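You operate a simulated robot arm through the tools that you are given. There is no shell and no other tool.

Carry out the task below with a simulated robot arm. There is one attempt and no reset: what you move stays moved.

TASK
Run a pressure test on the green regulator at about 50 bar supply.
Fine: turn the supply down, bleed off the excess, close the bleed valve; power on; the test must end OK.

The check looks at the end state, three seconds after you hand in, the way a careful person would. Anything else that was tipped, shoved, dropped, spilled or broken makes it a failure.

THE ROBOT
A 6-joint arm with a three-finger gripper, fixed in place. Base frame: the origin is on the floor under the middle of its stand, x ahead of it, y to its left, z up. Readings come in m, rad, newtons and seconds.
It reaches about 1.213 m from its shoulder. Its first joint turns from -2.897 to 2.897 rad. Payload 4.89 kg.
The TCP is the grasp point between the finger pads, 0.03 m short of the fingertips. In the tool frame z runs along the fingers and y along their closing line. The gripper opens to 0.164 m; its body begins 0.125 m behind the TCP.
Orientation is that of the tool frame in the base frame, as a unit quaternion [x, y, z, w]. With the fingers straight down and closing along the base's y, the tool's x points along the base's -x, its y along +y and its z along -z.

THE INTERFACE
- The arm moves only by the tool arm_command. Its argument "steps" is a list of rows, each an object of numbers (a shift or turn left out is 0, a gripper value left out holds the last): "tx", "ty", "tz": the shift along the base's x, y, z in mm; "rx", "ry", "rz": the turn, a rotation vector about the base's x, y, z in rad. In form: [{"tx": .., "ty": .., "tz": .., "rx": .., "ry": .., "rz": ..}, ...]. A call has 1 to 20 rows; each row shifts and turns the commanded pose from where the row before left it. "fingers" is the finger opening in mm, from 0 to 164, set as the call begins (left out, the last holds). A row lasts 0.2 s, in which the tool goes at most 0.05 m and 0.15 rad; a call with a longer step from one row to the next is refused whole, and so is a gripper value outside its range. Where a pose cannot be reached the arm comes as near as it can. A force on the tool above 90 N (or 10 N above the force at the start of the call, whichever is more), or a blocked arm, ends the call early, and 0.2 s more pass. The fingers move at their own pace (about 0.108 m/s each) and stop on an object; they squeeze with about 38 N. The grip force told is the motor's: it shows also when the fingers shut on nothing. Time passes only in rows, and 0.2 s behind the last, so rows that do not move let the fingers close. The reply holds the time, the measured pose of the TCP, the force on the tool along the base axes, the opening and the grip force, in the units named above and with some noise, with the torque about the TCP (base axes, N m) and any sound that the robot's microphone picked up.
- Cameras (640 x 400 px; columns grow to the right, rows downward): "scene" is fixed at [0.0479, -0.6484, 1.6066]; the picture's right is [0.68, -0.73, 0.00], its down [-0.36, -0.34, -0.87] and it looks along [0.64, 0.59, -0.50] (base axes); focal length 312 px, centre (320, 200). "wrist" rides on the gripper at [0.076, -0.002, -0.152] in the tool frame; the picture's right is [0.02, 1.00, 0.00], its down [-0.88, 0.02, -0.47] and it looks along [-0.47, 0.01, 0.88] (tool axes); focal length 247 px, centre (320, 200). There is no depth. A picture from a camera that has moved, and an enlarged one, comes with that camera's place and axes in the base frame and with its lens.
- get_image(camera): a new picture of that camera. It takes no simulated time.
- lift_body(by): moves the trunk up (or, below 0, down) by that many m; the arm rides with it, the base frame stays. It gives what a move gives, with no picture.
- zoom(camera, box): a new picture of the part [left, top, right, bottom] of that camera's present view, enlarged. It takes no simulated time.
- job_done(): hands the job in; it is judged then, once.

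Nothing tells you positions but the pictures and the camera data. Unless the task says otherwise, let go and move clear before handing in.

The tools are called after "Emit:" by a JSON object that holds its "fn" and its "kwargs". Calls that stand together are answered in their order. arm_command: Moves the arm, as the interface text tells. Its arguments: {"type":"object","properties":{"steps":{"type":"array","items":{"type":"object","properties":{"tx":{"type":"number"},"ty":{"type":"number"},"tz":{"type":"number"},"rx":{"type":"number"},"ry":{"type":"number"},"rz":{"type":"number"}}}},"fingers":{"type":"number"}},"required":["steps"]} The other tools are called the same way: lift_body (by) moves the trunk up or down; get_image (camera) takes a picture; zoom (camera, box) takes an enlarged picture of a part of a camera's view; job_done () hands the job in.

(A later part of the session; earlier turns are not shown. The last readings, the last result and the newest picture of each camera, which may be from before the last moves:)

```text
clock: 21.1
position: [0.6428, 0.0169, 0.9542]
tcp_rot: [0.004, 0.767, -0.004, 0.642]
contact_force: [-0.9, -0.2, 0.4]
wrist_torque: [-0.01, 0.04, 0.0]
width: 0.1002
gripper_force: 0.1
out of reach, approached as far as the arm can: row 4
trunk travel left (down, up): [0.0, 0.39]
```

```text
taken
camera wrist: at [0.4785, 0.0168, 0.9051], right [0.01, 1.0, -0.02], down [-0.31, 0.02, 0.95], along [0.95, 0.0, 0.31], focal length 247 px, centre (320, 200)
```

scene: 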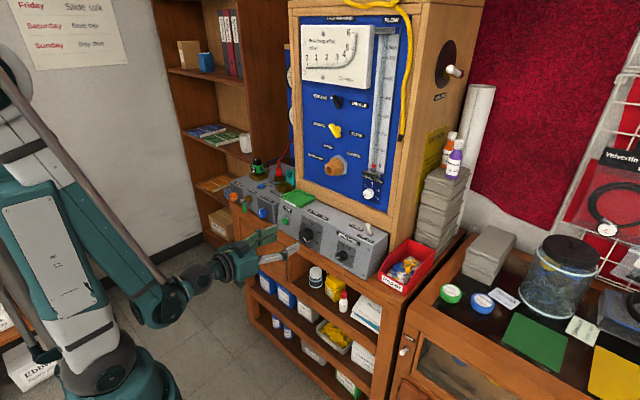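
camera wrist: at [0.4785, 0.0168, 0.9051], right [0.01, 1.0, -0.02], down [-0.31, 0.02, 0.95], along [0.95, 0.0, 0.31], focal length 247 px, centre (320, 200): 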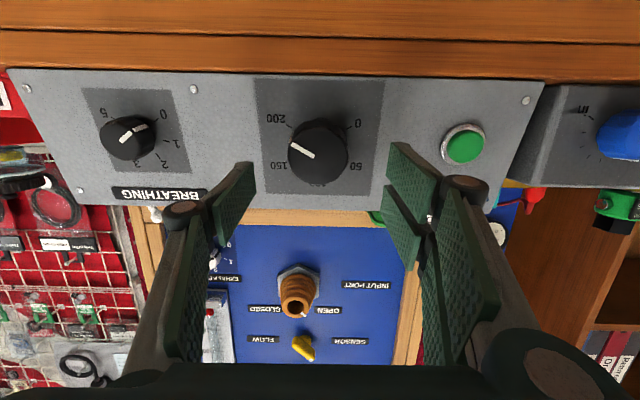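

At this tilt the lowest reachable point is about z = 0.954, so I'll tilt another 5° down. I'll also pre-roll the gripper +45° about its own axis, so the knob can be turned in two 90° strokes.

Emit:
{"fn": "arm_command", "kwargs": {"steps": [{"ry": 0.09, "tx": -5}, {"rx": 0.127, "rz": -0.034}, {"rx": 0.127, "rz": -0.034}, {"rx": 0.127, "rz": -0.034}, {"rx": 0.127, "rz": -0.034}, {"rx": 0.127, "rz": -0.034}, {"rx": 0.127, "rz": -0.034}, {"tz": -10}, {}], "fingers": 84}}

Emit:
{"fn": "get_image", "kwargs": {"camera": "wrist"}}

Emit:
{"fn": "zoom", "kwargs": {"camera": "scene", "box": [200, 180, 360, 300]}}

```text
clock: 23.1
position: [0.637, 0.0172, 0.9452]
tcp_rot: [0.308, 0.733, 0.231, 0.56]
contact_force: [0.5, -0.2, -0.4]
wrist_torque: [-0.03, 0.02, -0.01]
width: 0.084
gripper_force: 0.1
trunk travel left (down, up): [0.0, 0.39]
```

```text
taken
camera wrist: at [0.4757, 0.0722, 0.9322], right [0.19, 0.72, 0.67], down [-0.29, -0.61, 0.74], along [0.94, -0.34, 0.09], focal length 247 px, centre (320, 200)
```

wrist: 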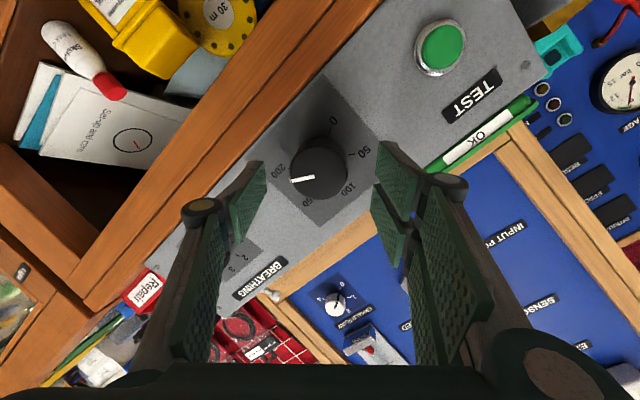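

```text
3.33 times, centred on (280, 240) of scene
camera zoom: at [0.0479, -0.6484, 1.6066], right [0.68, -0.73, 0.0], down [-0.36, -0.34, -0.87], along [0.64, 0.59, -0.5], focal length 1038 px, centre (453, 67)
```

zoom: 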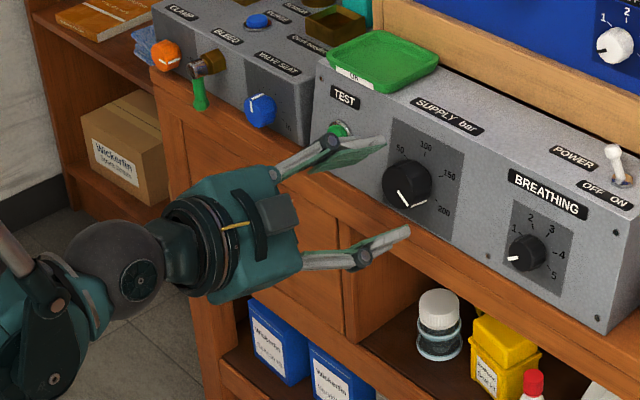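

The gripper is rolled +45° and the knob is centred between the fingers. I'll advance about 43 mm along the tool axis, then close on the knob.

Emit:
{"fn": "arm_command", "kwargs": {"steps": [{"tx": 14, "tz": -4}, {"tx": 14, "ty": -1, "tz": -4}, {"tx": 14, "ty": -1, "tz": -3}, {}]}}

Emit:
{"fn": "get_image", "kwargs": {"camera": "wrist"}}

Emit:
{"fn": "zoom", "kwargs": {"camera": "scene", "box": [240, 190, 360, 280]}}

```text
clock: 24.1
position: [0.6804, 0.0162, 0.9334]
tcp_rot: [0.308, 0.733, 0.23, 0.561]
contact_force: [0.3, -0.7, 0.2]
wrist_torque: [0.02, -0.01, 0.02]
width: 0.0837
gripper_force: 0.1
trunk travel left (down, up): [0.0, 0.39]
```

```text
taken
camera wrist: at [0.5184, 0.0703, 0.9206], right [0.19, 0.72, 0.67], down [-0.29, -0.61, 0.74], along [0.94, -0.34, 0.09], focal length 247 px, centre (320, 200)
```

wrist: 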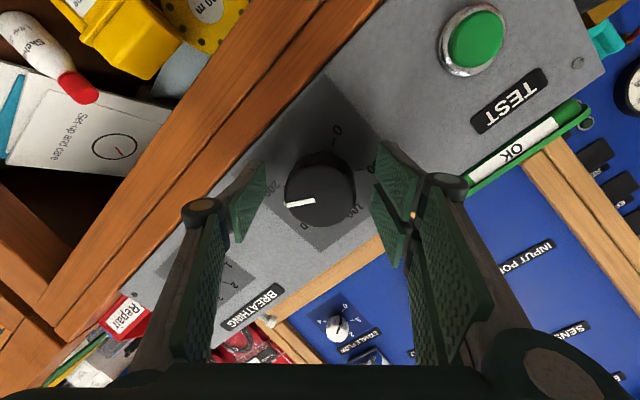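

```text
4.44 times, centred on (300, 235) of scene
camera zoom: at [0.0479, -0.6484, 1.6066], right [0.68, -0.73, 0.0], down [-0.36, -0.34, -0.87], along [0.64, 0.59, -0.5], focal length 1385 px, centre (409, 44)
```

zoom: 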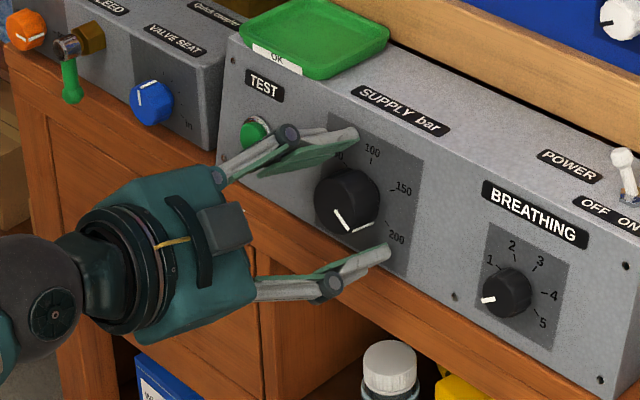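

The knob face is centred at the grasp point. I'll close the fingers on it.

Emit:
{"fn": "arm_command", "kwargs": {"steps": [{}, {}, {}, {}], "fingers": 0}}

Emit:
{"fn": "get_image", "kwargs": {"camera": "wrist"}}

```text
clock: 25.1
position: [0.6803, 0.0176, 0.9347]
tcp_rot: [0.309, 0.733, 0.23, 0.561]
contact_force: [9.1, 12.2, 17.1]
wrist_torque: [0.07, -1.18, 1.03]
width: 0.0513
gripper_force: 45.3
trunk travel left (down, up): [0.0, 0.39]
```

```text
taken
camera wrist: at [0.5186, 0.0708, 0.921], right [0.19, 0.72, 0.67], down [-0.29, -0.61, 0.74], along [0.94, -0.33, 0.1], focal length 247 px, centre (320, 200)
```

wrist: 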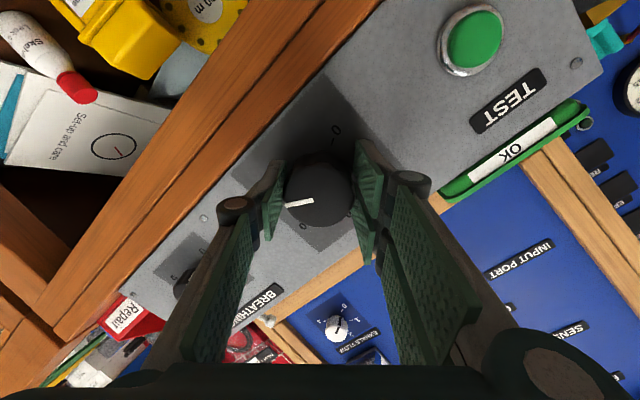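

I have a firm grip at 51 mm. I'll ease out the slight off-centre load and turn counter-clockwise 45° first, then check.

Emit:
{"fn": "arm_command", "kwargs": {"steps": [{"ty": 1.2, "tz": 1.2}, {"rx": -0.1263, "rz": 0.0348}, {"rx": -0.1263, "rz": 0.0348}, {"rx": -0.1263, "rz": 0.0348}, {"rx": -0.1263, "rz": 0.0348}, {"rx": -0.1263, "rz": 0.0348}, {"rx": -0.1263, "rz": 0.0348}, {}]}}

Emit:
{"fn": "get_image", "kwargs": {"camera": "wrist"}}

```text
clock: 26.9
position: [0.6806, 0.0153, 0.9349]
tcp_rot: [0.004, 0.795, -0.002, 0.607]
contact_force: [-19.7, -46.7, -33.6]
wrist_torque: [-0.24, 1.22, -1.53]
width: 0.0509
gripper_force: 45.3
trunk travel left (down, up): [0.0, 0.39]
```

```text
taken
camera wrist: at [0.5122, 0.0145, 0.9004], right [0.0, 1.0, -0.02], down [-0.23, 0.02, 0.97], along [0.97, 0.0, 0.23], focal length 247 px, centre (320, 200)
```

wrist: 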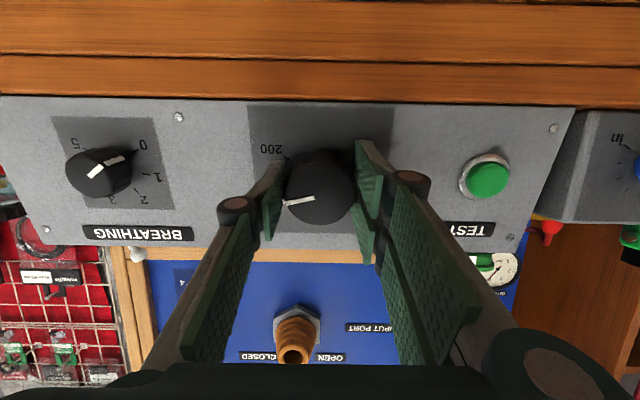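

The knob turns with the gripper. Side load has built up to about 60 N, so I'll relieve it before continuing.

Emit:
{"fn": "arm_command", "kwargs": {"steps": [{"ty": -2, "tz": -1.5, "tx": -0.5}, {}]}}

```text
clock: 27.5
position: [0.679, 0.015, 0.9345]
tcp_rot: [0.003, 0.793, -0.001, 0.609]
contact_force: [-14.5, -36.5, 2.4]
wrist_torque: [-0.21, 0.11, -0.9]
width: 0.0507
gripper_force: 44.9
trunk travel left (down, up): [0.0, 0.39]
```

Emit:
{"fn": "arm_command", "kwargs": {"steps": [{"ty": -3, "tx": -0.5}, {}]}}

```text
clock: 28.1
position: [0.6801, 0.0157, 0.9359]
tcp_rot: [0.003, 0.793, -0.001, 0.609]
contact_force: [-5.3, 12.5, 6.7]
wrist_torque: [0.16, -0.44, 0.97]
width: 0.0506
gripper_force: 45.3
trunk travel left (down, up): [0.0, 0.39]
```

Load is nearly balanced. I'll continue the turn in small strokes.

Emit:
{"fn": "arm_command", "kwargs": {"steps": [{"ty": 0.7, "rx": -0.1263, "rz": 0.0348}, {"rx": -0.1263, "rz": 0.0348}, {"rx": -0.1263, "rz": 0.0348}, {}]}}

```text
clock: 29.1
position: [0.6803, 0.0153, 0.9343]
tcp_rot: [-0.154, 0.778, -0.12, 0.598]
contact_force: [17.8, 18.4, 25.0]
wrist_torque: [0.08, -0.86, 0.4]
width: 0.0508
gripper_force: 45.4
trunk travel left (down, up): [0.0, 0.39]
```

Emit:
{"fn": "arm_command", "kwargs": {"steps": [{"ty": 0.8, "tz": 1, "rx": -0.1263, "rz": 0.0348}, {"rx": -0.1263, "rz": 0.0348}, {"rx": -0.1263, "rz": 0.0348}, {}]}}

Emit:
{"fn": "get_image", "kwargs": {"camera": "wrist"}}

```text
clock: 30.1
position: [0.6791, 0.0127, 0.9336]
tcp_rot: [-0.303, 0.733, -0.233, 0.562]
contact_force: [20.3, -18.4, 10.6]
wrist_torque: [-0.25, -0.91, -1.45]
width: 0.0508
gripper_force: 44.8
trunk travel left (down, up): [0.0, 0.39]
```

```text
taken
camera wrist: at [0.5176, -0.0426, 0.9222], right [-0.19, 0.69, -0.7], down [-0.3, 0.64, 0.71], along [0.94, 0.34, 0.09], focal length 247 px, centre (320, 200)
```

wrist: 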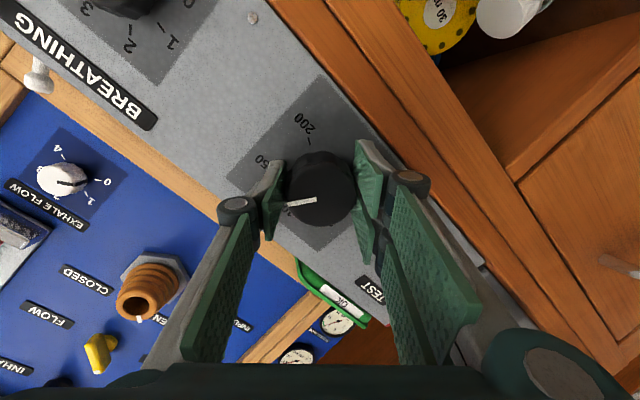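

90° is done and the knob is tracking. I'll keep turning in the same grasp, watching the loads.

Emit:
{"fn": "arm_command", "kwargs": {"steps": [{"tx": 1, "ty": -0.8, "tz": 0.6, "rx": -0.1263, "rz": 0.0348}, {"rx": -0.1263, "rz": 0.0348}, {"rx": -0.1263, "rz": 0.0348}, {}]}}

```text
clock: 31.1
position: [0.6796, 0.0136, 0.9355]
tcp_rot: [-0.441, 0.659, -0.338, 0.507]
contact_force: [9.5, -24.0, 11.6]
wrist_torque: [-0.15, -1.35, -0.93]
width: 0.051
gripper_force: 45.0
trunk travel left (down, up): [0.0, 0.39]
```

Emit:
{"fn": "arm_command", "kwargs": {"steps": [{"ty": -1.2, "tz": 0.5, "rx": -0.1263, "rz": 0.0348}, {"rx": -0.1263, "rz": 0.0348}, {"rx": -0.1263, "rz": 0.0348}, {}]}}

Emit:
{"fn": "get_image", "kwargs": {"camera": "wrist"}}

```text
clock: 32.1
position: [0.6796, 0.0129, 0.9369]
tcp_rot: [0.562, -0.56, 0.429, -0.432]
contact_force: [4.8, 1.5, 17.4]
wrist_torque: [0.07, -1.54, 0.15]
width: 0.0515
gripper_force: 44.6
trunk travel left (down, up): [0.0, 0.39]
```

```text
taken
camera wrist: at [0.5324, -0.0655, 0.9769], right [-0.26, -0.02, -0.97], down [-0.47, 0.88, 0.11], along [0.85, 0.48, -0.24], focal length 247 px, centre (320, 200)
```

wrist: 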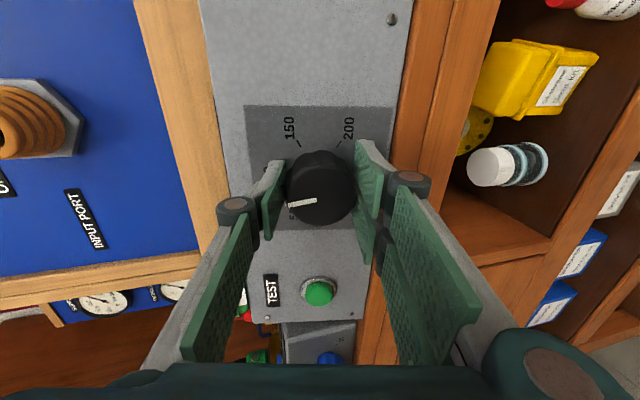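

135° is done and 45° remains. I'll continue.

Emit:
{"fn": "arm_command", "kwargs": {"steps": [{"tz": 0.8, "rx": -0.1263, "rz": 0.0348}, {"rx": -0.1263, "rz": 0.0348}, {"rx": -0.1263, "rz": 0.0348}, {}]}}

Emit:
{"fn": "get_image", "kwargs": {"camera": "wrist"}}

```text
clock: 33.1
position: [0.6796, 0.0121, 0.9382]
tcp_rot: [0.661, -0.439, 0.504, -0.34]
contact_force: [17.1, 17.1, 36.6]
wrist_torque: [0.32, -1.74, 0.81]
width: 0.0513
gripper_force: 44.7
trunk travel left (down, up): [0.0, 0.39]
```

```text
taken
camera wrist: at [0.5403, -0.0592, 1.0063], right [-0.24, -0.4, -0.88], down [-0.55, 0.8, -0.22], along [0.8, 0.44, -0.41], focal length 247 px, centre (320, 200)
```

wrist: 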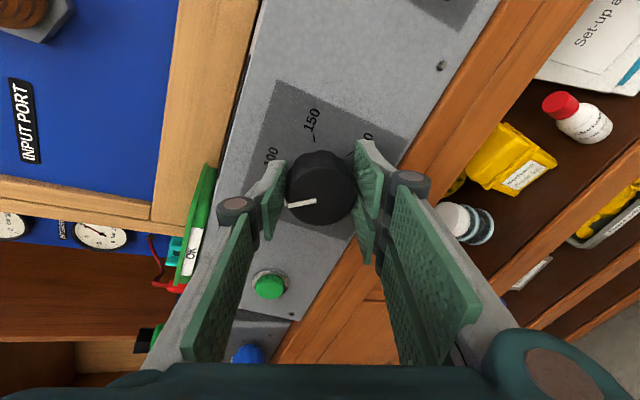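

Emit:
{"fn": "arm_command", "kwargs": {"steps": [{"tx": 0.5, "ty": 0.8, "tz": 1.8, "rx": -0.1263, "rz": 0.0348}, {"rx": -0.1263, "rz": 0.0348}, {"rx": -0.1263, "rz": 0.0348}, {}]}}

Emit:
{"fn": "get_image", "kwargs": {"camera": "wrist"}}

Emit:
{"fn": "zoom", "kwargs": {"camera": "wrist", "box": [240, 120, 400, 260]}}

```text
clock: 34.1
position: [0.6791, 0.013, 0.9388]
tcp_rot: [0.735, -0.303, 0.559, -0.234]
contact_force: [13.4, 10.1, 18.0]
wrist_torque: [0.27, -1.2, 1.07]
width: 0.051
gripper_force: 45.2
trunk travel left (down, up): [0.0, 0.39]
```

```text
taken
camera wrist: at [0.5472, -0.0414, 1.0315], right [-0.18, -0.72, -0.67], down [-0.63, 0.61, -0.49], along [0.76, 0.33, -0.56], focal length 247 px, centre (320, 200)
```

wrist: 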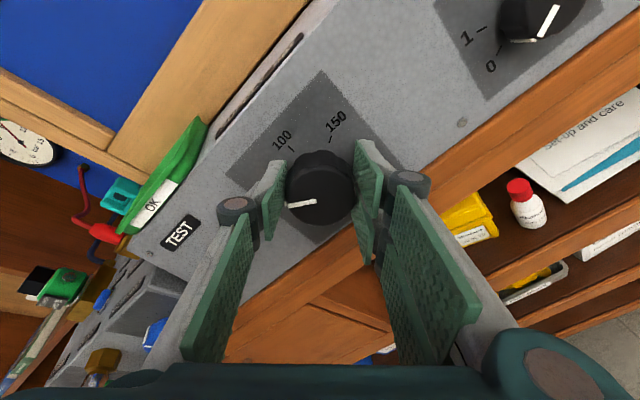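

```text
2.86 times, centred on (320, 190) of wrist
camera zoom: at [0.5472, -0.0414, 1.0315], right [-0.18, -0.72, -0.67], down [-0.63, 0.61, -0.49], along [0.76, 0.33, -0.56], focal length 706 px, centre (320, 229)
```

zoom: 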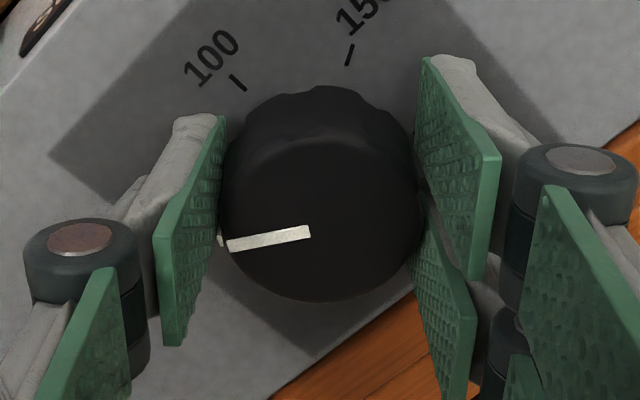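

The full 180° has been commanded. I'll release, back straight off along the tool axis, and check the pointer.

Emit:
{"fn": "arm_command", "kwargs": {"steps": [{}, {}, {"tx": -20, "tz": 5}, {"tx": -25, "tz": 7}, {"tx": -25, "tz": 7}, {}], "fingers": 90}}

Emit:
{"fn": "get_image", "kwargs": {"camera": "wrist"}}

Emit:
{"fn": "zoom", "kwargs": {"camera": "scene", "box": [230, 180, 400, 290]}}

```text
clock: 35.5
position: [0.6106, 0.0136, 0.9569]
tcp_rot: [0.735, -0.302, 0.559, -0.235]
contact_force: [0.0, 0.0, -0.3]
wrist_torque: [-0.01, -0.03, 0.0]
width: 0.0904
gripper_force: 0.1
trunk travel left (down, up): [0.0, 0.39]
```

```text
taken
camera wrist: at [0.4775, -0.0404, 1.0516], right [-0.18, -0.72, -0.67], down [-0.63, 0.61, -0.49], along [0.76, 0.33, -0.56], focal length 247 px, centre (320, 200)
```

wrist: 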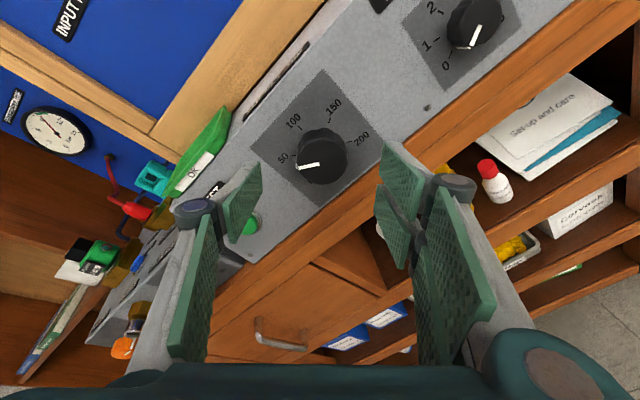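

```text
3.64 times, centred on (315, 235) of scene
camera zoom: at [0.0479, -0.6484, 1.6066], right [0.68, -0.73, 0.0], down [-0.36, -0.34, -0.87], along [0.64, 0.59, -0.5], focal length 1133 px, centre (338, 73)
```

zoom: 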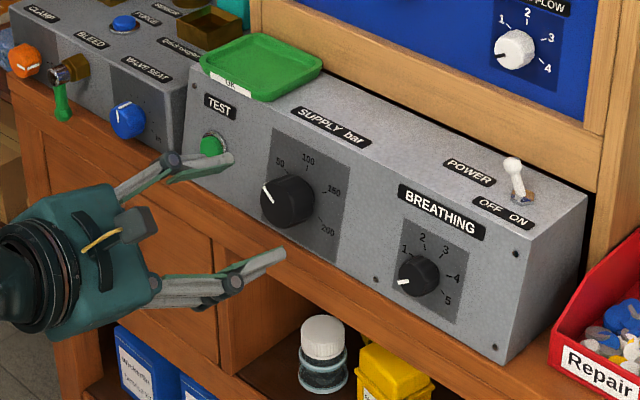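

The pointer is now near 50. I'll zoom in to check how closely it aligns.

Emit:
{"fn": "zoom", "kwargs": {"camera": "wrist", "box": [255, 85, 385, 205]}}

Emit:
{"fn": "zoom", "kwargs": {"camera": "wrist", "box": [0, 80, 120, 180]}}

```text
3.33 times, centred on (320, 145) of wrist
camera zoom: at [0.4775, -0.0404, 1.0516], right [-0.18, -0.72, -0.67], down [-0.63, 0.61, -0.49], along [0.76, 0.33, -0.56], focal length 823 px, centre (320, 383)
```

zoom: 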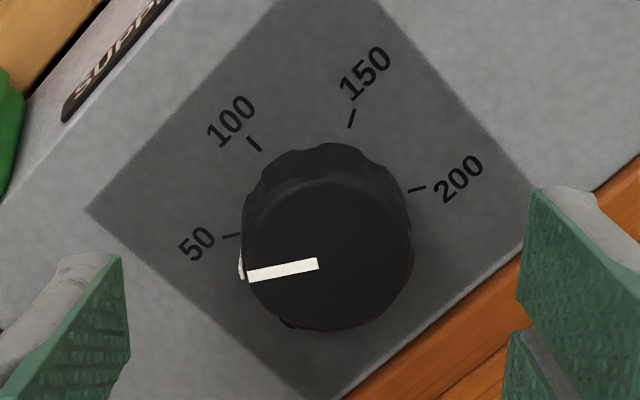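

```text
4.00 times, centred on (60, 130) of wrist
camera zoom: at [0.4775, -0.0404, 1.0516], right [-0.18, -0.72, -0.67], down [-0.63, 0.61, -0.49], along [0.76, 0.33, -0.56], focal length 988 px, centre (1360, 480)
```

zoom: 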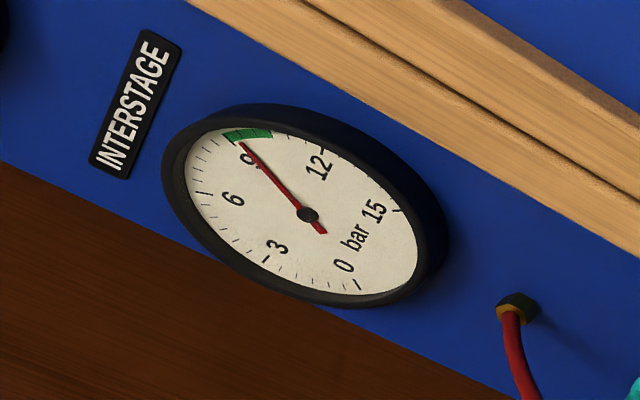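

The pointer reads about 50–53, close enough until the gauge confirms it. Next I'll roll so the camera is upright on top and move left to inspect the bleed valve.

Emit:
{"fn": "arm_command", "kwargs": {"steps": [{"tx": -20, "tz": 10, "rx": -0.1263, "rz": 0.0348}, {"tx": -10, "tz": 20, "rx": -0.1263, "rz": 0.0348}, {"tz": 20, "ty": 20, "rx": -0.1263, "rz": 0.0348}, {"tz": 10, "ty": 40, "rx": -0.1263, "rz": 0.0348}, {"ty": 40, "rx": -0.1263, "rz": 0.0348}, {"ty": 40, "rx": -0.1263, "rz": 0.0348}, {"ty": 40}, {"ty": 40}, {"ty": 40}, {"ty": 40}, {}]}}

Emit:
{"fn": "get_image", "kwargs": {"camera": "wrist"}}

Emit:
{"fn": "get_image", "kwargs": {"camera": "scene"}}

```text
clock: 37.9
position: [0.5811, 0.3111, 1.0179]
tcp_rot: [0.797, 0.002, 0.604, -0.003]
contact_force: [0.5, -0.7, -0.2]
wrist_torque: [0.07, 0.04, 0.15]
width: 0.0899
gripper_force: 0.0
trunk travel left (down, up): [0.0, 0.39]
```

```text
taken
camera wrist: at [0.4542, 0.3128, 1.1322], right [0.01, -1.0, 0.02], down [-0.69, -0.02, -0.72], along [0.72, -0.01, -0.69], focal length 247 px, centre (320, 200)
```

wrist: 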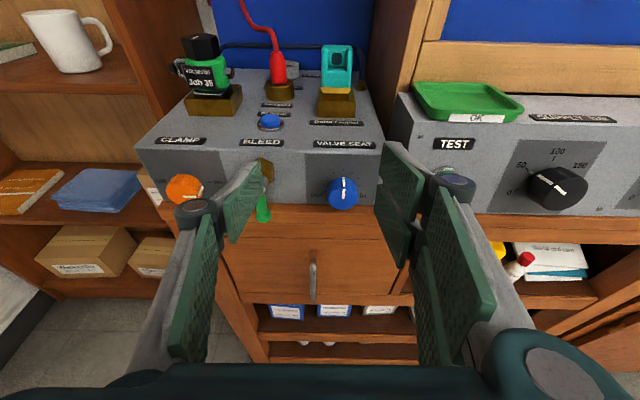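

```text
taken
```

scene: 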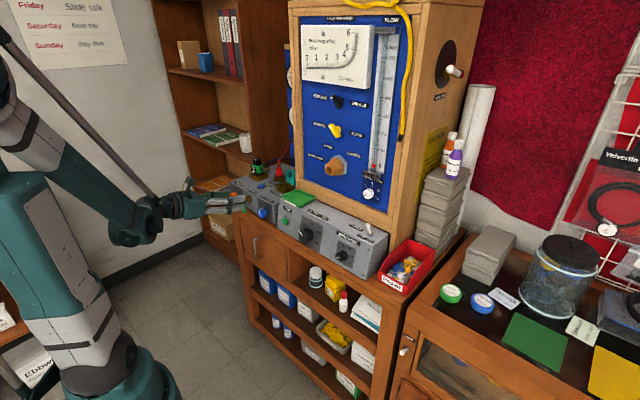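

The view is upright now. I'll shift further left so the bleed lever sits between the fingers, and take a close look.

Emit:
{"fn": "arm_command", "kwargs": {"steps": [{"ty": 38}, {"ty": 38}, {}]}}

Emit:
{"fn": "get_image", "kwargs": {"camera": "wrist"}}

Emit:
{"fn": "zoom", "kwargs": {"camera": "wrist", "box": [250, 100, 400, 240]}}

```text
clock: 38.7
position: [0.578, 0.3894, 1.0154]
tcp_rot: [0.797, 0.001, 0.604, -0.002]
contact_force: [-0.4, -0.9, 0.1]
wrist_torque: [0.02, 0.02, 0.05]
width: 0.0904
gripper_force: 0.2
trunk travel left (down, up): [0.0, 0.39]
```

```text
taken
camera wrist: at [0.4525, 0.3894, 1.1302], right [0.01, -1.0, 0.02], down [-0.69, -0.02, -0.72], along [0.72, -0.01, -0.69], focal length 247 px, centre (320, 200)
```

wrist: 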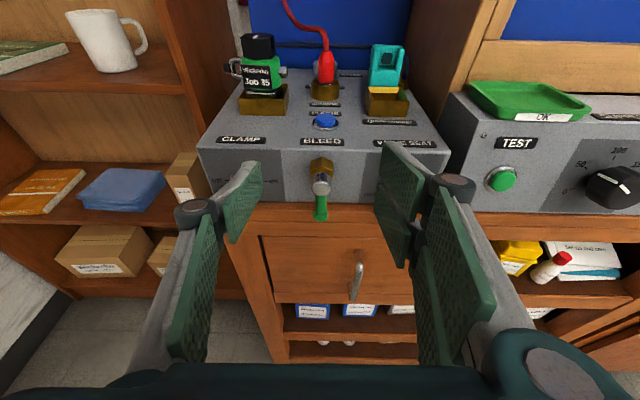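

```text
2.86 times, centred on (325, 170) of wrist
camera zoom: at [0.4525, 0.3894, 1.1302], right [0.01, -1.0, 0.02], down [-0.69, -0.02, -0.72], along [0.72, -0.01, -0.69], focal length 706 px, centre (306, 286)
```

zoom: 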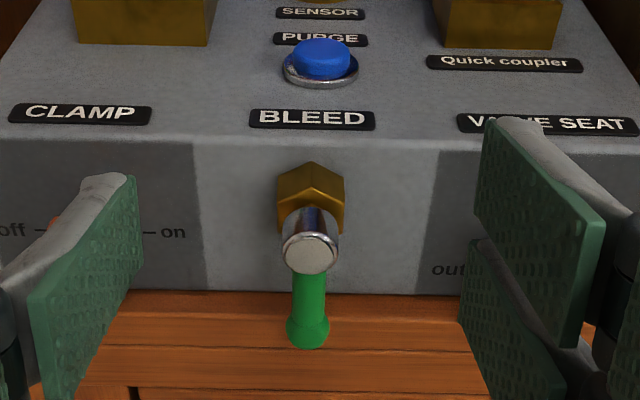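

The bleed lever hangs straight down from its hub, which points outward. Before moving it, I'll check whether the scene camera can see the supply gauge.

Emit:
{"fn": "zoom", "kwargs": {"camera": "scene", "box": [270, 50, 310, 160]}}

Emit:
{"fn": "zoom", "kwargs": {"camera": "scene", "box": [225, 175, 275, 225]}}

Emit:
{"fn": "zoom", "kwargs": {"camera": "wrist", "box": [295, 150, 350, 225]}}

```text
3.64 times, centred on (290, 105) of scene
camera zoom: at [0.0479, -0.6484, 1.6066], right [0.68, -0.73, 0.0], down [-0.36, -0.34, -0.87], along [0.64, 0.59, -0.5], focal length 1133 px, centre (429, 546)
```

zoom: 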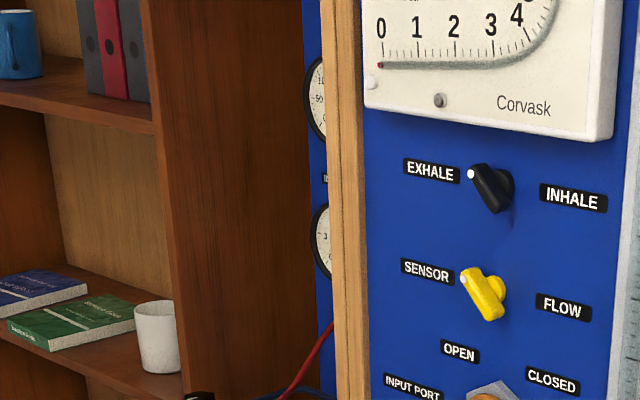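

```text
8.00 times, centred on (250, 200) of scene
camera zoom: at [0.0479, -0.6484, 1.6066], right [0.68, -0.73, 0.0], down [-0.36, -0.34, -0.87], along [0.64, 0.59, -0.5], focal length 2492 px, centre (880, 200)
```

zoom: 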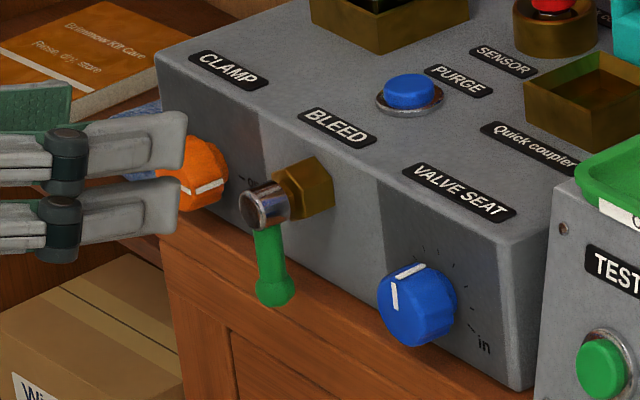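

```text
5.33 times, centred on (322, 188) of wrist
camera zoom: at [0.4525, 0.3894, 1.1302], right [0.01, -1.0, 0.02], down [-0.69, -0.02, -0.72], along [0.72, -0.01, -0.69], focal length 1317 px, centre (307, 267)
```

zoom: 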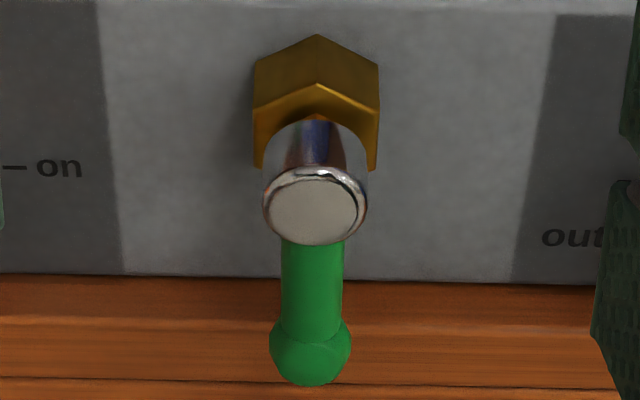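

The scene camera only catches a sliver of the supply gauge, so I'll read it with the wrist camera later. My plan for the bleed valve is to grip the round hub, at about (0.676, 0.385, 0.931), with the lever root between the pads, and turn it by rolling the tool. First I'll move to a pre-grasp position.

Emit:
{"fn": "arm_command", "kwargs": {"steps": [{"tx": 12, "ty": -1, "tz": -25}, {"tx": 12, "ty": -1, "tz": -25}, {"tx": 12, "ty": -1, "tz": -20}, {}], "fingers": 60}}

Emit:
{"fn": "get_image", "kwargs": {"camera": "wrist"}}

Emit:
{"fn": "zoom", "kwargs": {"camera": "scene", "box": [200, 165, 290, 235]}}

```text
clock: 39.7
position: [0.6153, 0.3854, 0.9454]
tcp_rot: [0.797, 0.001, 0.605, -0.002]
contact_force: [-0.3, -0.2, 0.4]
wrist_torque: [0.01, 0.0, 0.07]
width: 0.06
gripper_force: 0.1
trunk travel left (down, up): [0.0, 0.39]
```

```text
taken
camera wrist: at [0.4884, 0.3861, 1.0605], right [0.01, -1.0, 0.02], down [-0.69, -0.02, -0.72], along [0.72, -0.01, -0.69], focal length 247 px, centre (320, 200)
```

wrist: 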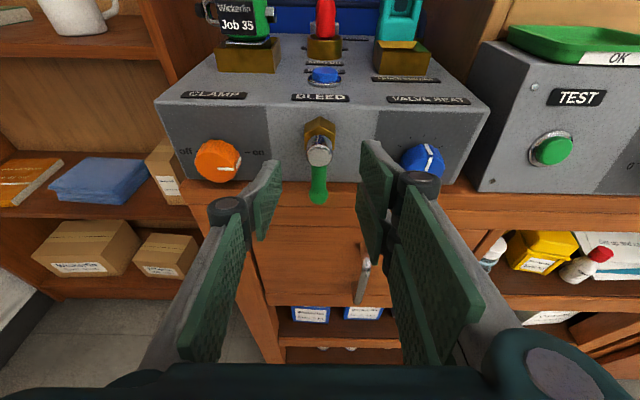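

```text
5.71 times, centred on (245, 200) of scene
camera zoom: at [0.0479, -0.6484, 1.6066], right [0.68, -0.73, 0.0], down [-0.36, -0.34, -0.87], along [0.64, 0.59, -0.5], focal length 1780 px, centre (749, 200)
```

zoom: 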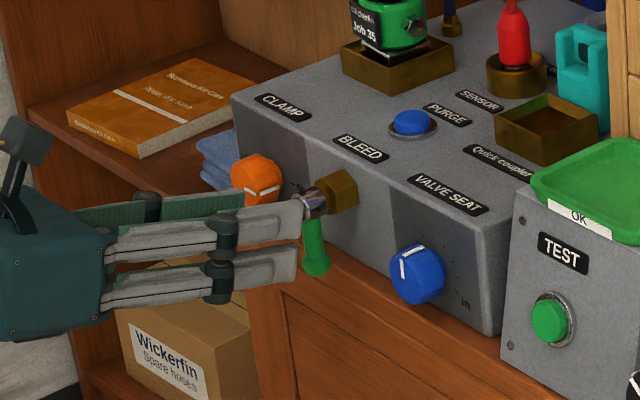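

Emit:
{"fn": "zoom", "kwargs": {"camera": "wrist", "box": [270, 100, 370, 215]}}

```text
3.48 times, centred on (320, 158) of wrist
camera zoom: at [0.4884, 0.3861, 1.0605], right [0.01, -1.0, 0.02], down [-0.69, -0.02, -0.72], along [0.72, -0.01, -0.69], focal length 859 px, centre (320, 348)
```

zoom: 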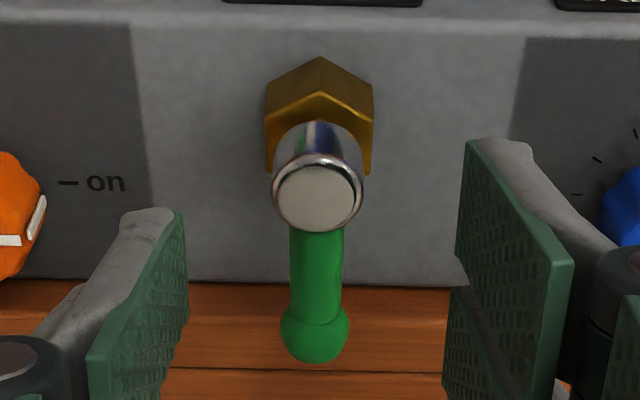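

I place the hub end at about (0.673, 0.385, 0.936), roughly 23 mm in diameter. I'll advance so the pads flank the hub, then grip it.

Emit:
{"fn": "arm_command", "kwargs": {"steps": [{"tx": 17, "tz": -2}, {"tx": 17, "tz": -2}, {"tx": 15, "tz": -1}, {}], "fingers": 50}}

Emit:
{"fn": "get_image", "kwargs": {"camera": "wrist"}}

Emit:
{"fn": "zoom", "kwargs": {"camera": "scene", "box": [205, 170, 285, 230]}}

```text
clock: 40.7
position: [0.6641, 0.3848, 0.9412]
tcp_rot: [0.796, 0.001, 0.605, -0.002]
contact_force: [0.2, 0.4, 0.3]
wrist_torque: [0.01, 0.03, -0.03]
width: 0.0501
gripper_force: 0.1
trunk travel left (down, up): [0.0, 0.39]
```

```text
taken
camera wrist: at [0.5379, 0.3859, 1.0559], right [0.01, -1.0, 0.02], down [-0.69, -0.02, -0.72], along [0.72, -0.01, -0.69], focal length 247 px, centre (320, 200)
```

wrist: 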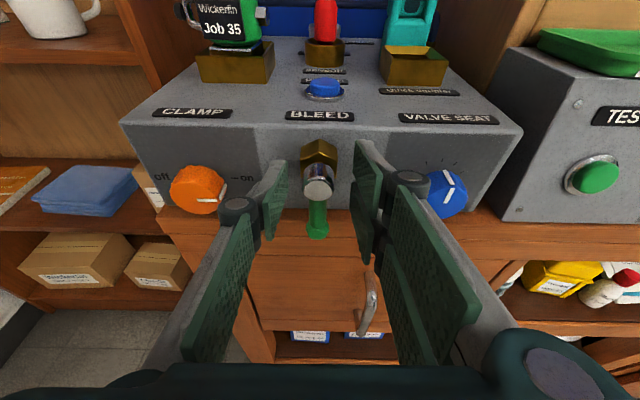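

```text
6.67 times, centred on (245, 200) of scene
camera zoom: at [0.0479, -0.6484, 1.6066], right [0.68, -0.73, 0.0], down [-0.36, -0.34, -0.87], along [0.64, 0.59, -0.5], focal length 2077 px, centre (820, 200)
```

zoom: 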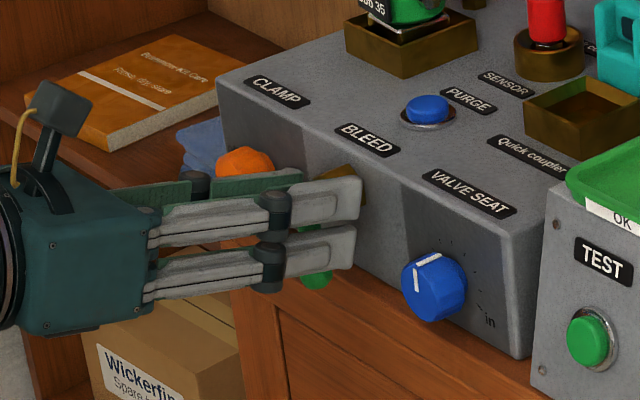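

The hub sits right at the grasp point. I'll close the fingers.

Emit:
{"fn": "arm_command", "kwargs": {"steps": [{}, {}, {}], "fingers": 0}}

Emit:
{"fn": "zoom", "kwargs": {"camera": "wrist", "box": [260, 120, 380, 250]}}

```text
clock: 41.5
position: [0.665, 0.3858, 0.9408]
tcp_rot: [0.797, 0.003, 0.604, -0.003]
contact_force: [6.3, 15.5, 2.3]
wrist_torque: [0.11, -0.07, 0.47]
width: 0.0294
gripper_force: 45.5
trunk travel left (down, up): [0.0, 0.39]
```

```text
3.08 times, centred on (320, 185) of wrist
camera zoom: at [0.5381, 0.3869, 1.0558], right [0.01, -1.0, 0.02], down [-0.69, -0.02, -0.72], along [0.72, 0.0, -0.69], focal length 760 px, centre (320, 246)
```

zoom: 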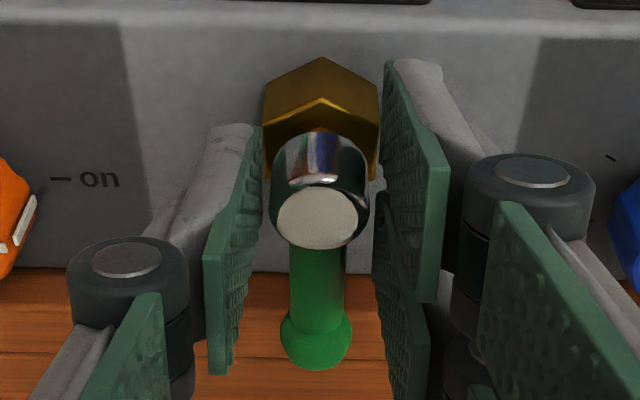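

The fingertips are pinching the fixed brass hex, not the hub. I'll open, back off about 12 mm and re-grip.

Emit:
{"fn": "arm_command", "kwargs": {"steps": [{}, {"tx": -12, "tz": 2}, {}], "fingers": 50}}

Emit:
{"fn": "arm_command", "kwargs": {"steps": [{"ty": 0.5}, {}, {}], "fingers": 0}}

Emit:
{"fn": "zoom", "kwargs": {"camera": "wrist", "box": [260, 120, 380, 250]}}

```text
clock: 42.3
position: [0.6515, 0.3854, 0.9432]
tcp_rot: [0.797, 0.002, 0.605, -0.002]
contact_force: [0.3, -0.1, -0.1]
wrist_torque: [0.0, 0.0, -0.01]
width: 0.0501
gripper_force: 0.0
trunk travel left (down, up): [0.0, 0.39]
```

```text
clock: 43.1
position: [0.6514, 0.3874, 0.9434]
tcp_rot: [0.797, 0.002, 0.604, -0.002]
contact_force: [-0.8, 10.0, -0.5]
wrist_torque: [0.05, 0.08, 0.22]
width: 0.0152
gripper_force: 45.3
trunk travel left (down, up): [0.0, 0.39]
```

```text
3.08 times, centred on (320, 185) of wrist
camera zoom: at [0.5252, 0.387, 1.0581], right [0.01, -1.0, 0.02], down [-0.69, -0.02, -0.72], along [0.72, 0.0, -0.69], focal length 760 px, centre (320, 246)
```

zoom: 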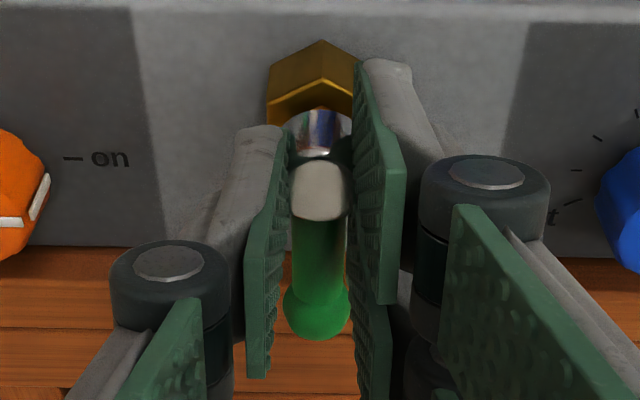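

The fingers now grip the lever itself, 15 mm wide, right at the hub axis. I'll test a small clockwise turn and watch the torque.

Emit:
{"fn": "arm_command", "kwargs": {"steps": [{"ty": -0.5, "rx": 0.1, "rz": -0.028}, {}]}}

Emit:
{"fn": "zoom", "kwargs": {"camera": "wrist", "box": [260, 120, 380, 250]}}

```text
clock: 43.7
position: [0.6516, 0.3871, 0.9442]
tcp_rot: [0.795, -0.039, 0.604, -0.034]
contact_force: [-32.7, 15.2, -1.2]
wrist_torque: [-0.3, 0.48, 0.52]
width: 0.014
gripper_force: 44.6
trunk travel left (down, up): [0.0, 0.39]
```

```text
3.08 times, centred on (320, 185) of wrist
camera zoom: at [0.524, 0.3785, 1.058], right [-0.02, -1.0, -0.08], down [-0.69, 0.07, -0.72], along [0.72, 0.04, -0.69], focal length 760 px, centre (320, 246)
```

zoom: 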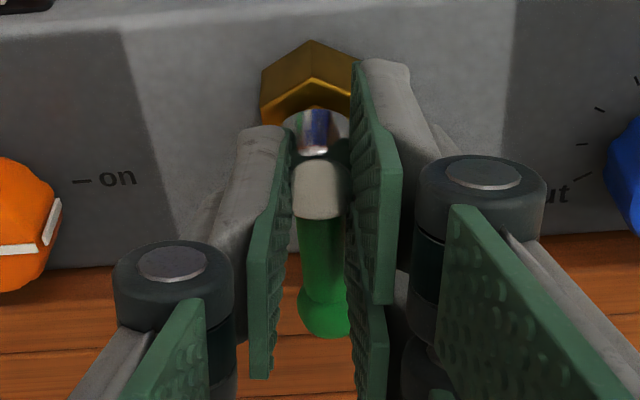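

The reading is ambiguous, with some resistance. I'll try the other direction by a similar amount and compare torques.

Emit:
{"fn": "arm_command", "kwargs": {"steps": [{"tx": -2, "rx": -0.1, "rz": 0.028}, {"rx": -0.1, "rz": 0.028}, {}]}}

Emit:
{"fn": "zoom", "kwargs": {"camera": "wrist", "box": [260, 120, 380, 250]}}

```text
clock: 44.5
position: [0.6509, 0.3858, 0.9434]
tcp_rot: [0.796, 0.044, 0.603, 0.029]
contact_force: [-13.1, 10.2, -1.0]
wrist_torque: [0.05, 0.2, 0.25]
width: 0.0132
gripper_force: 44.9
trunk travel left (down, up): [0.0, 0.39]
```

```text
3.08 times, centred on (320, 185) of wrist
camera zoom: at [0.5236, 0.3943, 1.0582], right [0.04, -0.99, 0.12], down [-0.69, -0.11, -0.71], along [0.72, -0.06, -0.69], focal length 760 px, centre (320, 246)
```

zoom: 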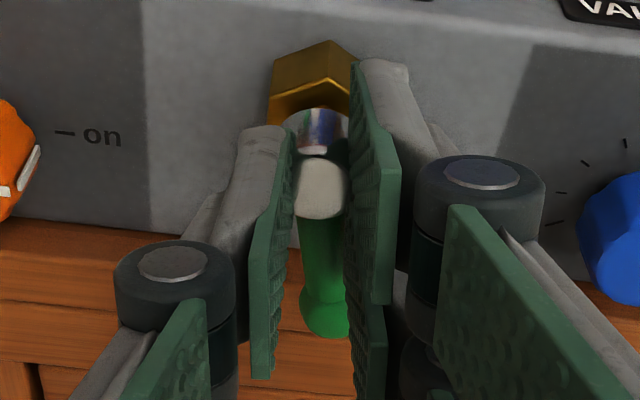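

Counter-clockwise is the free direction, and the lever now follows with almost no torque. Clockwise is its stop, so hanging down means closed. I'll keep opening it toward the right.

Emit:
{"fn": "arm_command", "kwargs": {"steps": [{"rx": -0.12, "rz": 0.033}, {"rx": -0.12, "rz": 0.033}, {"rx": -0.12, "rz": 0.033}, {}]}}

Emit:
{"fn": "get_image", "kwargs": {"camera": "wrist"}}

```text
clock: 45.5
position: [0.6476, 0.3861, 0.9453]
tcp_rot: [0.774, 0.189, 0.587, 0.142]
contact_force: [-42.0, 0.4, 11.9]
wrist_torque: [0.03, 0.07, -0.01]
width: 0.0113
gripper_force: 45.1
trunk travel left (down, up): [0.0, 0.39]
```

```text
taken
camera wrist: at [0.5198, 0.421, 1.0507], right [0.13, -0.88, 0.46], down [-0.66, -0.42, -0.62], along [0.74, -0.22, -0.64], focal length 247 px, centre (320, 200)
```

wrist: 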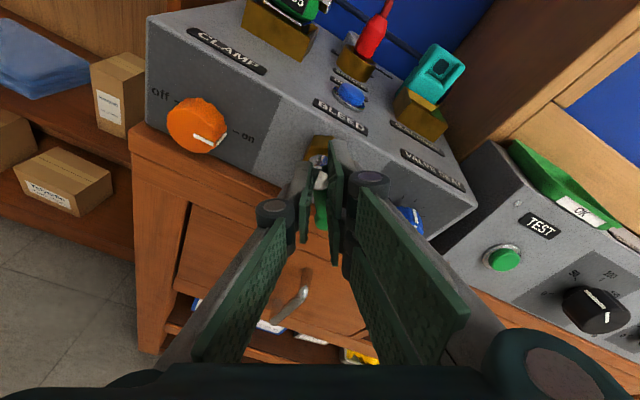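

Emit:
{"fn": "zoom", "kwargs": {"camera": "wrist", "box": [265, 120, 375, 260]}}

Emit:
{"fn": "zoom", "kwargs": {"camera": "scene", "box": [205, 170, 285, 230]}}

Emit:
{"fn": "zoom", "kwargs": {"camera": "scene", "box": [280, 60, 310, 140]}}

```text
2.86 times, centred on (320, 190) of wrist
camera zoom: at [0.5198, 0.421, 1.0507], right [0.13, -0.88, 0.46], down [-0.66, -0.42, -0.62], along [0.74, -0.22, -0.64], focal length 706 px, centre (320, 229)
```

zoom: 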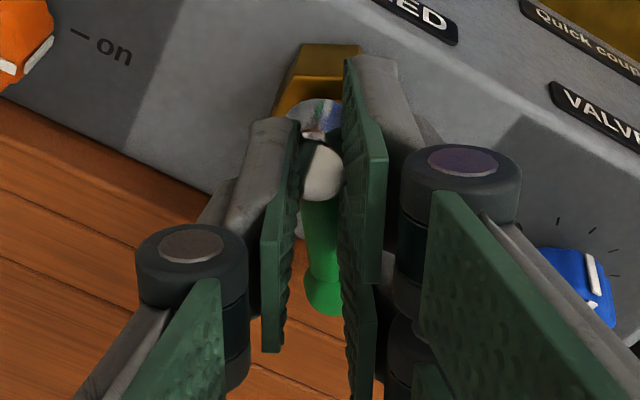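

```text
6.67 times, centred on (245, 200) of scene
camera zoom: at [0.0479, -0.6484, 1.6066], right [0.68, -0.73, 0.0], down [-0.36, -0.34, -0.87], along [0.64, 0.59, -0.5], focal length 2077 px, centre (820, 200)
```

zoom: 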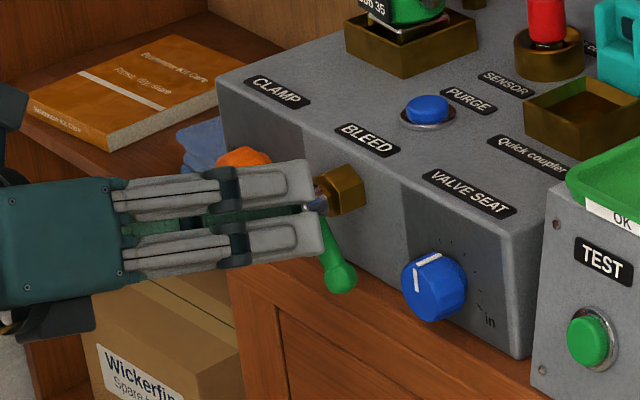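

```text
5.00 times, centred on (295, 100) of scene
camera zoom: at [0.0479, -0.6484, 1.6066], right [0.68, -0.73, 0.0], down [-0.36, -0.34, -0.87], along [0.64, 0.59, -0.5], focal length 1558 px, centre (445, 700)
```

zoom: 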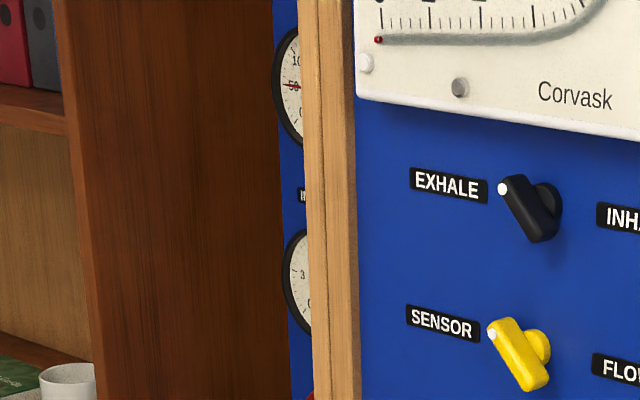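

The bleed is partly open, and the supply needle is now visible in the sliver, at about 50. I'll zoom in closer on it.

Emit:
{"fn": "zoom", "kwargs": {"camera": "scene", "box": [283, 62, 299, 82]}}

Emit:
{"fn": "arm_command", "kwargs": {"steps": [{"tx": 1}, {}, {}], "fingers": 16}}

Emit:
{"fn": "zoom", "kwargs": {"camera": "scene", "box": [283, 62, 299, 82]}}

```text
16.00 times, centred on (291, 72) of scene
camera zoom: at [0.0479, -0.6484, 1.6066], right [0.68, -0.73, 0.0], down [-0.36, -0.34, -0.87], along [0.64, 0.59, -0.5], focal length 4985 px, centre (784, 2248)
```

zoom: 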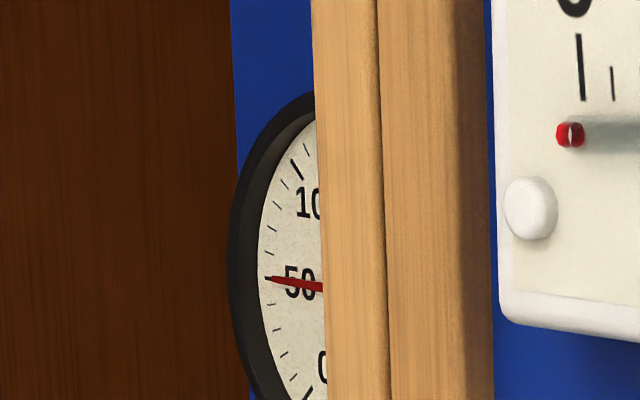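

```text
clock: 46.3
position: [0.6533, 0.3854, 0.9452]
tcp_rot: [0.775, 0.189, 0.586, 0.142]
contact_force: [-0.2, 0.5, -0.4]
wrist_torque: [-0.01, 0.02, 0.04]
width: 0.0166
gripper_force: 0.5
trunk travel left (down, up): [0.0, 0.39]
```

```text
16.00 times, centred on (291, 72) of scene
camera zoom: at [0.0479, -0.6484, 1.6066], right [0.68, -0.73, 0.0], down [-0.36, -0.34, -0.87], along [0.64, 0.59, -0.5], focal length 4985 px, centre (784, 2248)
```

zoom: 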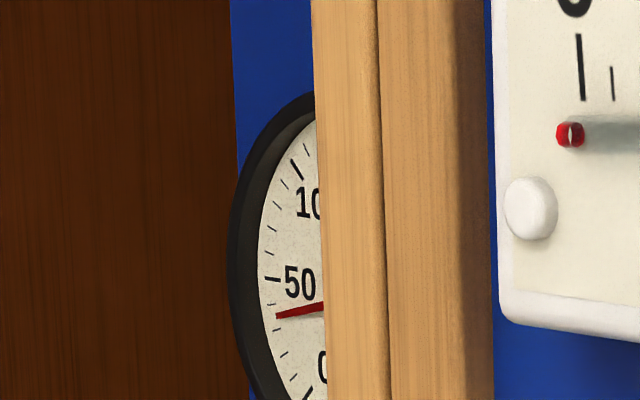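

Pressure keeps falling, now about 35, so I need to close the bleed right away. I'll rotate back clockwise to its stop.

Emit:
{"fn": "arm_command", "kwargs": {"steps": [{"rx": 0.12, "rz": -0.033}, {"rx": 0.12, "rz": -0.033}, {"rx": 0.12, "rz": -0.033}, {"rx": 0.12, "rz": -0.033}, {"rx": 0.05, "rz": -0.014}], "fingers": 0}}

Emit:
{"fn": "zoom", "kwargs": {"camera": "scene", "box": [283, 62, 299, 82]}}

Emit:
{"fn": "zoom", "kwargs": {"camera": "wrist", "box": [265, 120, 375, 260]}}

Emit:
{"fn": "zoom", "kwargs": {"camera": "scene", "box": [205, 170, 285, 230]}}

```text
clock: 47.5
position: [0.6515, 0.3867, 0.9449]
tcp_rot: [0.796, -0.028, 0.604, -0.024]
contact_force: [-20.5, 6.1, -13.6]
wrist_torque: [0.01, 0.71, 0.32]
width: 0.0146
gripper_force: 45.1
trunk travel left (down, up): [0.0, 0.39]
```

```text
16.00 times, centred on (291, 72) of scene
camera zoom: at [0.0479, -0.6484, 1.6066], right [0.68, -0.73, 0.0], down [-0.36, -0.34, -0.87], along [0.64, 0.59, -0.5], focal length 4985 px, centre (784, 2248)
```

zoom: 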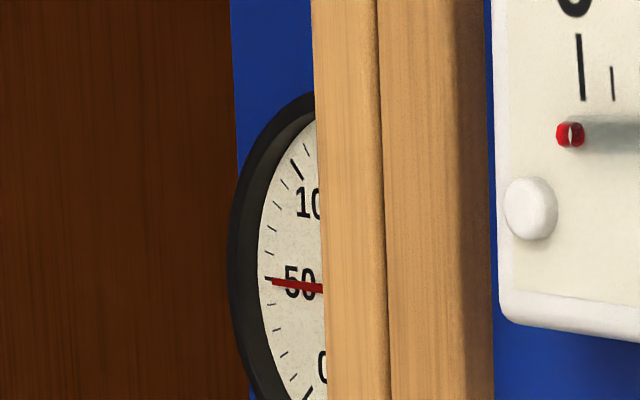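

```text
2.86 times, centred on (320, 190) of wrist
camera zoom: at [0.5244, 0.3809, 1.0583], right [-0.01, -1.0, -0.05], down [-0.69, 0.04, -0.72], along [0.72, 0.03, -0.69], focal length 706 px, centre (320, 229)
```

zoom: 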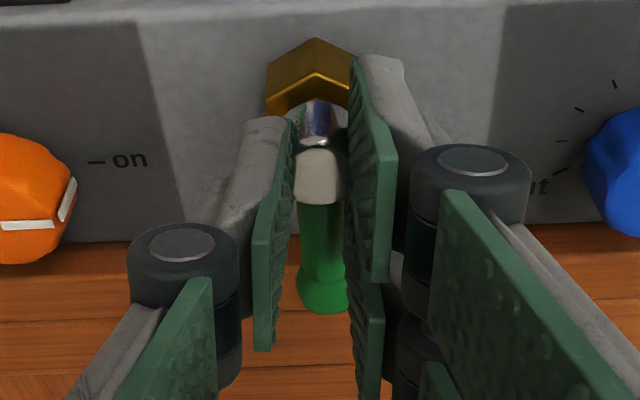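

```text
6.67 times, centred on (245, 200) of scene
camera zoom: at [0.0479, -0.6484, 1.6066], right [0.68, -0.73, 0.0], down [-0.36, -0.34, -0.87], along [0.64, 0.59, -0.5], focal length 2077 px, centre (820, 200)
```

zoom: 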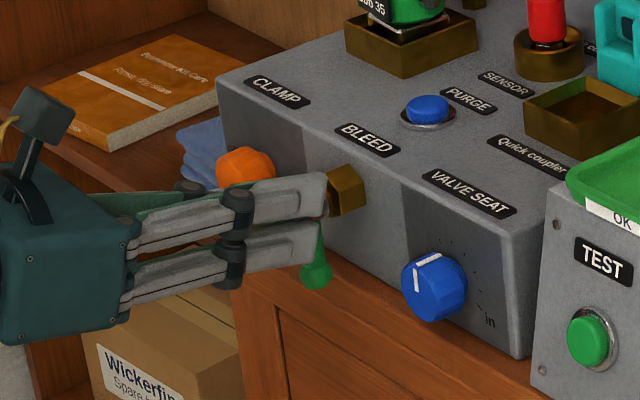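

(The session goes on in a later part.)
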